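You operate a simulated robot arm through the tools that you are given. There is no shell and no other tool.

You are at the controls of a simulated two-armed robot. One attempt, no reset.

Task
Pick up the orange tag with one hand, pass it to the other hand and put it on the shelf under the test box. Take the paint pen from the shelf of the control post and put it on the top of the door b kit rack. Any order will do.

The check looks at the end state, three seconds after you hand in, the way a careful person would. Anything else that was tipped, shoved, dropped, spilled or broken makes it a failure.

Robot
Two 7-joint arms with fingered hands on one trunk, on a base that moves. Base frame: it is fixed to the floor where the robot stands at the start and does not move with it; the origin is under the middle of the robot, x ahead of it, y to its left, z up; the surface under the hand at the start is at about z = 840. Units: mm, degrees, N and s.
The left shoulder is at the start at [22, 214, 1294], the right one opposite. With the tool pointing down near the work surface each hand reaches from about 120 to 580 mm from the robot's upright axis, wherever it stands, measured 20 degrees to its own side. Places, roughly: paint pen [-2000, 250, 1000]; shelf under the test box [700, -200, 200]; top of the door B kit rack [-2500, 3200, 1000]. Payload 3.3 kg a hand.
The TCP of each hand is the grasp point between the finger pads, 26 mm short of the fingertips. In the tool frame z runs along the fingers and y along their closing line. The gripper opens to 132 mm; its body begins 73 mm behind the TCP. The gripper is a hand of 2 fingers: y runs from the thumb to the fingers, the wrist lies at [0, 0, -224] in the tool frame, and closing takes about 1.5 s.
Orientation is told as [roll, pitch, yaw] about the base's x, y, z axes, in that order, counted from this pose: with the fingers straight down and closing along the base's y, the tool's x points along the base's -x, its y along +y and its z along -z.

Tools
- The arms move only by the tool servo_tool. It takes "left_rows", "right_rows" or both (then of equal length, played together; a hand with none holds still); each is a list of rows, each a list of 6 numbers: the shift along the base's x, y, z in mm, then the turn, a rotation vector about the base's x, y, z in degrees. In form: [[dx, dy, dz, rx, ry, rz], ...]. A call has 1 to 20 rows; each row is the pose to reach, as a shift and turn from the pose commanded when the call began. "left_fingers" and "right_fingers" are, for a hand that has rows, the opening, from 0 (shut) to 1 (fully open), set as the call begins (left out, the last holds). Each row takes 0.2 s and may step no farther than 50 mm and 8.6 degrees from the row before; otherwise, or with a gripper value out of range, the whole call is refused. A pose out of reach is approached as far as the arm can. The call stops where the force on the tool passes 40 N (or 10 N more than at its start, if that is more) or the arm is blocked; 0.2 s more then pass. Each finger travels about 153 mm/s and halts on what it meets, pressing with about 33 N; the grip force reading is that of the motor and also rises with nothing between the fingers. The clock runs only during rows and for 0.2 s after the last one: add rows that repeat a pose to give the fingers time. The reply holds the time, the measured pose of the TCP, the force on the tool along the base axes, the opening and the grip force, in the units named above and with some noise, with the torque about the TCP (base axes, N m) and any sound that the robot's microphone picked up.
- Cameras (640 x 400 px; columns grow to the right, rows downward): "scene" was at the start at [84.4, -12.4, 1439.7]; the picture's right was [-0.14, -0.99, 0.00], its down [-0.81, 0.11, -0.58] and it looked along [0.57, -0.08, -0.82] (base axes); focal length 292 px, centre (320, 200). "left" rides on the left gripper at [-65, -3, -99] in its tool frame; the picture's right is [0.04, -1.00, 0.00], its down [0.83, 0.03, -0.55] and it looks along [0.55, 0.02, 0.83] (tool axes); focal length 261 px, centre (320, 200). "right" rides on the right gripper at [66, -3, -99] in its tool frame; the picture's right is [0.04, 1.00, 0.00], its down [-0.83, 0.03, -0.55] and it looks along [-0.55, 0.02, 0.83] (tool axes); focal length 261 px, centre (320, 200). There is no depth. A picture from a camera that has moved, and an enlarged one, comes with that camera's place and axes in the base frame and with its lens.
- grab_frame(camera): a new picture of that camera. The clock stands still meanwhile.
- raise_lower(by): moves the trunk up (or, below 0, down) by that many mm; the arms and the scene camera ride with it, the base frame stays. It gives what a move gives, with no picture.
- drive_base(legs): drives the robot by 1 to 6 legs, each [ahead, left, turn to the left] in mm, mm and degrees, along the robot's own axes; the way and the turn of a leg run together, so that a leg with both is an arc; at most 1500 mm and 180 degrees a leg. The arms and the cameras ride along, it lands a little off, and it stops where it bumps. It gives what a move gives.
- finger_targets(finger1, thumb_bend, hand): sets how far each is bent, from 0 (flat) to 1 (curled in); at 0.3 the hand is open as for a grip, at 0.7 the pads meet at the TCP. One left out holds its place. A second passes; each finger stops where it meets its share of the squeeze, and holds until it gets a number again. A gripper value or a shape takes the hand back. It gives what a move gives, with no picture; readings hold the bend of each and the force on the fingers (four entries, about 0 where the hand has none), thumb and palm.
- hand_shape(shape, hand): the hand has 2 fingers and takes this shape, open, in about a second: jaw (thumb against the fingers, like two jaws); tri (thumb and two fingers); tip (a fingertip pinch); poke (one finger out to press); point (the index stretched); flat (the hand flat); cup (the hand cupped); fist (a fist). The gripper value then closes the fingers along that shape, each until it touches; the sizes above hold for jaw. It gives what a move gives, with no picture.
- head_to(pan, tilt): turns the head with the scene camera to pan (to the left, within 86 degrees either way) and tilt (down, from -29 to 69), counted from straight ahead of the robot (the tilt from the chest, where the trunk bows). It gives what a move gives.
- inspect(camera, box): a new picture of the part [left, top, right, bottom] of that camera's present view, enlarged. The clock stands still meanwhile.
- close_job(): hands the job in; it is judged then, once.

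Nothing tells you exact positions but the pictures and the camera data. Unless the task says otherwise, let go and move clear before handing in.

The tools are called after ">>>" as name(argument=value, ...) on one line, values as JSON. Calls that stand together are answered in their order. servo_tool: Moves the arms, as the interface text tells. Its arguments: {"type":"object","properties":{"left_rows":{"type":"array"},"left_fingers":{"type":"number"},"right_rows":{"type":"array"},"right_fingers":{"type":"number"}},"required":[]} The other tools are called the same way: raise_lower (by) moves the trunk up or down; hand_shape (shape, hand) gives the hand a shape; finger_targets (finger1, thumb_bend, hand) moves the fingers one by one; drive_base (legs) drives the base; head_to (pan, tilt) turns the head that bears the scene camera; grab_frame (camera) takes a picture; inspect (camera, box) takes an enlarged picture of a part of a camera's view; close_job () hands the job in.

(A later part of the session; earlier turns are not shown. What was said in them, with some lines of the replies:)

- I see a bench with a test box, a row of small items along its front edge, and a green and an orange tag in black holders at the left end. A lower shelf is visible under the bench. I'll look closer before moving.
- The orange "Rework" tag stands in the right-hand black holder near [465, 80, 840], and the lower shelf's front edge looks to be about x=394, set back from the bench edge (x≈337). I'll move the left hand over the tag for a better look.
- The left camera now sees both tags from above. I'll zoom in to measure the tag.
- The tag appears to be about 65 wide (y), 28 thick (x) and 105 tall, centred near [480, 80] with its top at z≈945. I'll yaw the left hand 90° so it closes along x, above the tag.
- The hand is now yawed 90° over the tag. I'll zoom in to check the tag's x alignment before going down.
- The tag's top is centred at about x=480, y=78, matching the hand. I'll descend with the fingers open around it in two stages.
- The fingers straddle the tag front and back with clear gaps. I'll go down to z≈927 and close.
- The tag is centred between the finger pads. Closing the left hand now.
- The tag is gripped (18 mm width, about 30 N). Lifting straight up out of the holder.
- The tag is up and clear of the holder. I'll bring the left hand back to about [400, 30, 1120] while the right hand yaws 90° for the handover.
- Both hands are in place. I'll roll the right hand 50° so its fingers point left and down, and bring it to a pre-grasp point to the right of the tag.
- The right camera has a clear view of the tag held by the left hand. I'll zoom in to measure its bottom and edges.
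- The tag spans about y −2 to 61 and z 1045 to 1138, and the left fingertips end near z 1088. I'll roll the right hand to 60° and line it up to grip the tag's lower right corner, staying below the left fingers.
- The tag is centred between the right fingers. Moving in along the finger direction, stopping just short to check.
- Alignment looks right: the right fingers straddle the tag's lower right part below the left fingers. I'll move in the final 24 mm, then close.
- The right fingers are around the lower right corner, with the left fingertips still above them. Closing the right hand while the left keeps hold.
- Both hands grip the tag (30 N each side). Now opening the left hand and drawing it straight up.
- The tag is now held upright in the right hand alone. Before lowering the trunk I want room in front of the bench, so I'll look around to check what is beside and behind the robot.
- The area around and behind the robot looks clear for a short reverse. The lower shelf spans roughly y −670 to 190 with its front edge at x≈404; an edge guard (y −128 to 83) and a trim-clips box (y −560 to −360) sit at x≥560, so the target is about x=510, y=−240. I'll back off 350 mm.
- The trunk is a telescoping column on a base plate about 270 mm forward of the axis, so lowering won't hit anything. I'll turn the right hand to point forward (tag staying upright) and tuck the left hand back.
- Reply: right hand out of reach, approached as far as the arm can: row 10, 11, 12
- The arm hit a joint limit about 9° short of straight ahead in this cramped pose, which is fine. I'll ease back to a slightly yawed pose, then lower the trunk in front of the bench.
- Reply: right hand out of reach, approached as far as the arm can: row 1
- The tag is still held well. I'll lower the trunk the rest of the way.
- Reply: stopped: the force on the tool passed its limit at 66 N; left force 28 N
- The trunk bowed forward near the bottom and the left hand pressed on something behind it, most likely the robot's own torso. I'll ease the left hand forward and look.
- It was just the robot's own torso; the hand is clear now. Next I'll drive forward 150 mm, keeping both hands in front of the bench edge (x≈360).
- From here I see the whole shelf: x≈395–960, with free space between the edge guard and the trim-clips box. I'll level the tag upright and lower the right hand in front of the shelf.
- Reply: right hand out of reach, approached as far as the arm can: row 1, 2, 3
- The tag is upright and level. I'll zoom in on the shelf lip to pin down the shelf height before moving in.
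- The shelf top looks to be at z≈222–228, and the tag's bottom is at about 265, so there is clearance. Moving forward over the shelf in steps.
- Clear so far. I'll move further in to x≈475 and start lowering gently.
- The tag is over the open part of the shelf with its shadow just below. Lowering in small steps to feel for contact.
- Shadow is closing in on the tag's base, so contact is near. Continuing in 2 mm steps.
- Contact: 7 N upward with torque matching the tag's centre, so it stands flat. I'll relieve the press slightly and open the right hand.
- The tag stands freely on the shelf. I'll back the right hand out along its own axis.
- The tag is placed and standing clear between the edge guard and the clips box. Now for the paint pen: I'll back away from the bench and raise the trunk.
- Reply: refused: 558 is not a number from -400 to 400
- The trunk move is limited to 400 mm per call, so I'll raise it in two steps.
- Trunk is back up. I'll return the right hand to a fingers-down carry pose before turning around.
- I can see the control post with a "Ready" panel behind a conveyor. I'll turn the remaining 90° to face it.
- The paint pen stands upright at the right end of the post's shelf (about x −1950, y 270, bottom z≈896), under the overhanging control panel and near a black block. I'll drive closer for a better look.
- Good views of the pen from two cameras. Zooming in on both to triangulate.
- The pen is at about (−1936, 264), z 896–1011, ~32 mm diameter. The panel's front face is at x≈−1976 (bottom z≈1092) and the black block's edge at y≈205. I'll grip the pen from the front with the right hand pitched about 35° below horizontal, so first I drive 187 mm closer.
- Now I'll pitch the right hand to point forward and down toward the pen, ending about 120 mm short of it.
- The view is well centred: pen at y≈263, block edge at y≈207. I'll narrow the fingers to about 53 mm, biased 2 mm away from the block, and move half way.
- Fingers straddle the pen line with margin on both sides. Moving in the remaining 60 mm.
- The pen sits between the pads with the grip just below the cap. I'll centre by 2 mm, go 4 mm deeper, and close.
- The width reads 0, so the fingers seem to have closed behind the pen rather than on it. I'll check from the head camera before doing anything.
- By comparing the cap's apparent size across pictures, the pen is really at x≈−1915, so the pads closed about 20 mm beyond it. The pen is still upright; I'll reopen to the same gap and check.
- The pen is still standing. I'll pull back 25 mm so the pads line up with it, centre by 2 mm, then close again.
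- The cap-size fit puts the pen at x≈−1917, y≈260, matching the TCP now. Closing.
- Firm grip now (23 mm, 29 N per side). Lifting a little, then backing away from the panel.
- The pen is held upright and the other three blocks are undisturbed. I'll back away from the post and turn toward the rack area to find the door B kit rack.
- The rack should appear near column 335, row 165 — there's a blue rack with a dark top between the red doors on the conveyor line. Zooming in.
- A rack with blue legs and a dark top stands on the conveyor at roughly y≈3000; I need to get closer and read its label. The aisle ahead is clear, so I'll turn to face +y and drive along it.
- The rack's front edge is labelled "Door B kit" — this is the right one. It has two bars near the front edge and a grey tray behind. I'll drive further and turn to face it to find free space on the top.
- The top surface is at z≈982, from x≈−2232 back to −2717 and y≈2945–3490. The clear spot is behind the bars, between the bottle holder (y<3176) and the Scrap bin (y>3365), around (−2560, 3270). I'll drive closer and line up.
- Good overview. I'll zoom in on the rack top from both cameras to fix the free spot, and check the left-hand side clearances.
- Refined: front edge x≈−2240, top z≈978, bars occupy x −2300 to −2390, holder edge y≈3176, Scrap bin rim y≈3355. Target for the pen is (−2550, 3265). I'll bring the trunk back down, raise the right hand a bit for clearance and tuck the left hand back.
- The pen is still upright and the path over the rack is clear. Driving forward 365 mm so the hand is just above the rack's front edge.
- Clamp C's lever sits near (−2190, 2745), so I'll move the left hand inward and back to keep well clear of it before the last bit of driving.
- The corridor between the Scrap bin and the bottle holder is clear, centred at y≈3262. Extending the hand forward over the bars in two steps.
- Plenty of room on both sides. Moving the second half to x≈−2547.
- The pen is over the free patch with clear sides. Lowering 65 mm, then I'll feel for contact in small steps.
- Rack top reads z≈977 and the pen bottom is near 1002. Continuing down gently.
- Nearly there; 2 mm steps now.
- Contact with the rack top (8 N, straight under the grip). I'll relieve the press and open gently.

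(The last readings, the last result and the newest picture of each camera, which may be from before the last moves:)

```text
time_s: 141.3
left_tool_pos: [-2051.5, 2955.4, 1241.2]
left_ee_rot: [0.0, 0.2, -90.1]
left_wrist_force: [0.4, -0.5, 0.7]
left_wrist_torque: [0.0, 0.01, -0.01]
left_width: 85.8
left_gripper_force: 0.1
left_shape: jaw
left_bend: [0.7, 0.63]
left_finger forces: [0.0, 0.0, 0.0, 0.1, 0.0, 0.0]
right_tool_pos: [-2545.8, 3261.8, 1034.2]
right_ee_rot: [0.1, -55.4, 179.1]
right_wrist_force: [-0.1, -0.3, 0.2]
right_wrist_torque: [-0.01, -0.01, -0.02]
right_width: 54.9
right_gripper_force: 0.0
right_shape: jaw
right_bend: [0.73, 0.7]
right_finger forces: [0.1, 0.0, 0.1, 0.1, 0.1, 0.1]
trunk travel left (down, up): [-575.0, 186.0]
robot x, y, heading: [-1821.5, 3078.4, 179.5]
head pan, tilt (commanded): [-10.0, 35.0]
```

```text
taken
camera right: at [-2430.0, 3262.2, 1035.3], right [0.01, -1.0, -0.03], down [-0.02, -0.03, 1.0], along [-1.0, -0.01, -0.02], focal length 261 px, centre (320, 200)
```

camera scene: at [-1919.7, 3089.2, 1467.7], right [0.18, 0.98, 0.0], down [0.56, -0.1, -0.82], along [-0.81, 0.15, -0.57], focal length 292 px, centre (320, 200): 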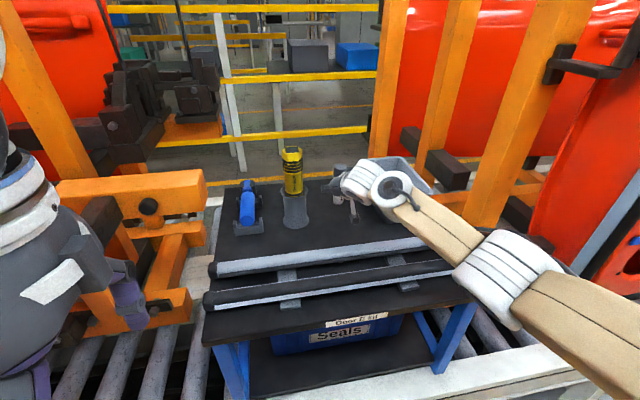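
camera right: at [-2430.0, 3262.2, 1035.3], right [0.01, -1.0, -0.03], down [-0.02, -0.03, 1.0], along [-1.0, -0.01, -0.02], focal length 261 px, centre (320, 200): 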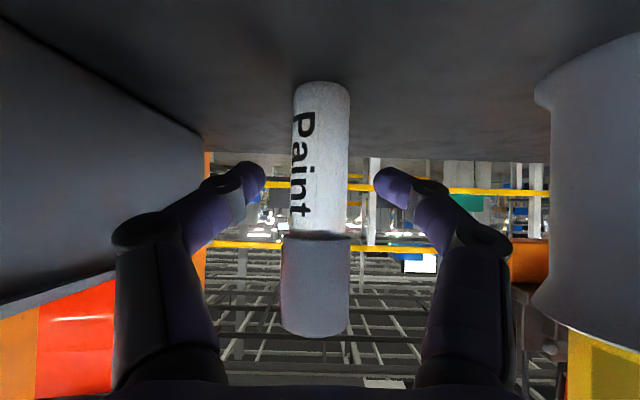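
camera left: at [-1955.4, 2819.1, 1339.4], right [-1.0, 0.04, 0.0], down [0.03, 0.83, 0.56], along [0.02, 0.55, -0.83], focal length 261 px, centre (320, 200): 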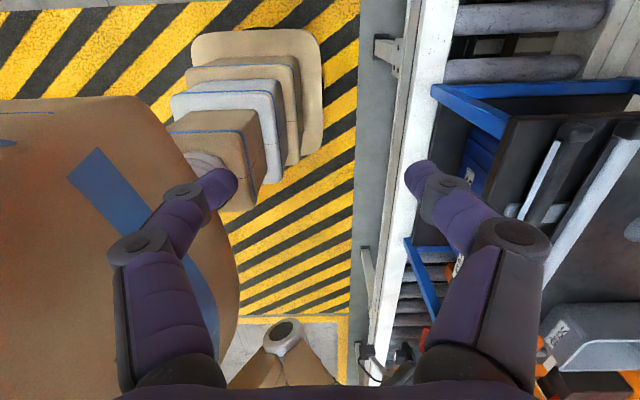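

The pen stands on its own. Backing the hand out along its axis (back and up).

>>> servo_tool(right_rows=[[10, 0, 7, 0, 0, 0], [22, 0, 15.5, 0, 0, 0], [40, 0, 28, 0, 0, 0], [65, 0, 46, 0, 0, 0], [100, 0, 70, 0, 0, 0], [140, 0, 90, 0, 0, 0], [180, 0, 100, 0, 0, 0], [220, 0, 105, 0, 0, 0], [260, 0, 105, 0, 0, 0], [260, 0, 105, 0, 0, 0]])

>>> grab_frame(camera="right")

>>> grab_frame(camera="scene")

```text
time_s: 143.5
left_tool_pos: [-2052.2, 2957.0, 1241.3]
left_ee_rot: [0.0, 0.2, -90.1]
left_wrist_force: [0.4, -0.5, 0.5]
left_wrist_torque: [0.01, -0.01, -0.02]
left_width: 85.6
left_gripper_force: 0.0
left_shape: jaw
left_bend: [0.7, 0.63]
left_finger forces: [0.0, 0.0, 0.1, 0.0, 0.1, 0.1]
right_tool_pos: [-2285.1, 3260.7, 1138.6]
right_ee_rot: [0.0, -55.2, 179.1]
right_wrist_force: [0.5, -0.7, 0.9]
right_wrist_torque: [-0.02, 0.03, 0.02]
right_width: 55.1
right_gripper_force: 0.0
right_shape: jaw
right_bend: [0.73, 0.7]
right_finger forces: [0.1, 0.0, 0.1, 0.0, 0.0, 0.0]
trunk travel left (down, up): [-575.0, 186.0]
robot x, y, heading: [-1824.2, 3077.3, 179.8]
head pan, tilt (commanded): [-10.0, 35.0]
```

```text
taken
camera right: at [-2168.5, 3262.7, 1141.1], right [0.01, -1.0, -0.03], down [-0.02, -0.03, 1.0], along [-1.0, -0.01, -0.02], focal length 261 px, centre (320, 200)
```

right: 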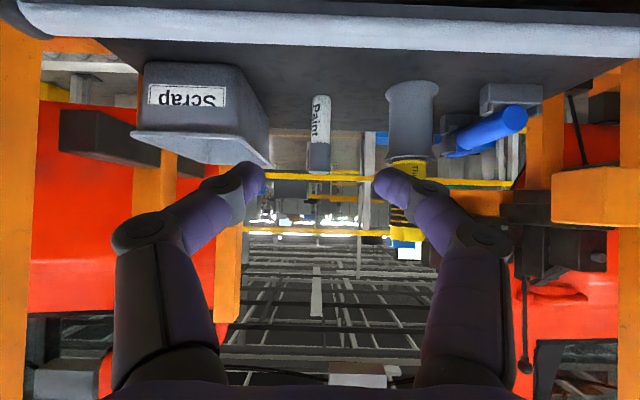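

```text
taken
camera scene: at [-1920.2, 3089.2, 1467.6], right [0.18, 0.98, 0.0], down [0.56, -0.1, -0.82], along [-0.81, 0.15, -0.57], focal length 292 px, centre (320, 200)
```

scene: 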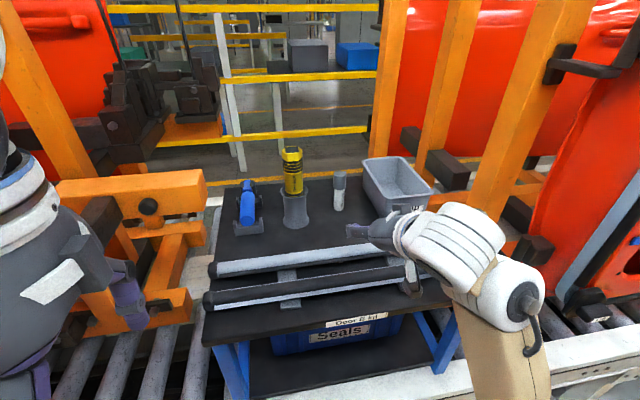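

The pen stands on the rack top between the bottle holder and the Scrap bin, and nothing else has moved. I'll drive back to be well clear and take a last look.

>>> drive_base(legs=[[-450, 0, 0]])

>>> grab_frame(camera="scene")

>>> inspect(camera="scene", box=[220, 80, 440, 280])

```text
time_s: 146.2
left_tool_pos: [-1601.3, 2952.5, 1241.8]
left_ee_rot: [-0.1, 0.3, -89.9]
left_wrist_force: [0.4, 0.1, -0.3]
left_wrist_torque: [0.01, 0.04, 0.04]
left_width: 85.6
left_gripper_force: 0.1
left_shape: jaw
left_bend: [0.7, 0.63]
left_finger forces: [0.0, 0.1, 0.0, 0.0, 0.0, 0.0]
right_tool_pos: [-1836.5, 3257.8, 1138.9]
right_ee_rot: [0.2, -55.5, 179.4]
right_wrist_force: [0.0, 1.0, -0.2]
right_wrist_torque: [-0.01, -0.02, 0.0]
right_width: 55.1
right_gripper_force: 0.0
right_shape: jaw
right_bend: [0.73, 0.7]
right_finger forces: [0.0, 0.1, 0.1, 0.0, 0.0, 0.0]
trunk travel left (down, up): [-575.0, 186.0]
robot x, y, heading: [-1372.8, 3073.2, 179.8]
head pan, tilt (commanded): [-10.0, 35.0]
```

```text
taken
camera scene: at [-1470.1, 3085.6, 1467.7], right [0.18, 0.98, 0.0], down [0.56, -0.1, -0.82], along [-0.81, 0.15, -0.57], focal length 292 px, centre (320, 200)
```

scene: 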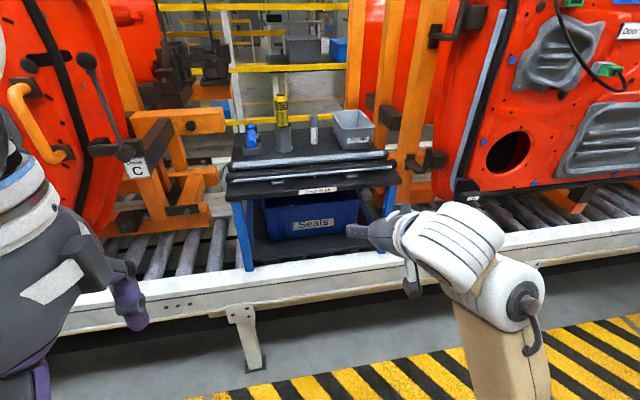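

```text
2.00 times, centred on (330, 180) of scene
camera zoom: at [-1470.1, 3085.6, 1467.7], right [0.18, 0.98, 0.0], down [0.56, -0.1, -0.82], along [-0.81, 0.15, -0.57], focal length 585 px, centre (300, 240)
```

zoom: 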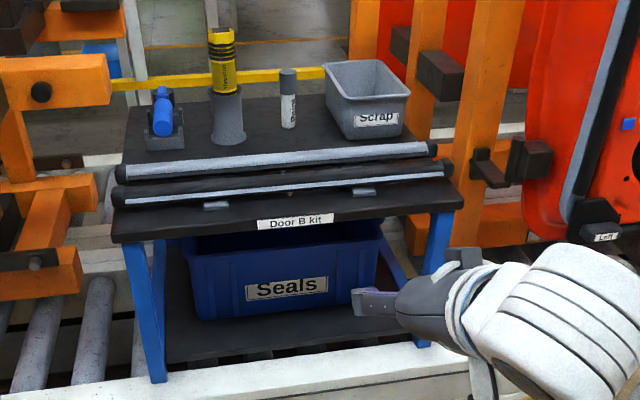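

The paint pen stands upright on top of the door B kit rack, and the orange tag stands on the shelf under the test box. Both hands are empty and clear, and nothing else was disturbed, so I'm handing in.

>>> close_job()

```text
The job is handed in.
```

The job is handed in. As far as I could see, both items ended up where you asked.

- **Orange tag:** I picked it up with the left hand and passed it to the right. It now stands upright on the shelf under the test box, between the edge guard and the trim-clips box. I last looked at it when I backed away from that shelf, not at the very end.
- **Paint pen:** I took it from the control post shelf with the right hand. It stands upright on top of the door B kit rack, between the bottle holder and the Scrap bin. I checked it in a final picture after backing off.

Two small things happened on the way. The left hand pressed against the robot's own torso while the trunk was going down, and I moved it clear. My first try at the pen closed just behind it and nudged it a few millimetres, but it stayed standing and the second grip held. I saw nothing else tipped, shoved or dropped, and both hands were empty and clear at the end.
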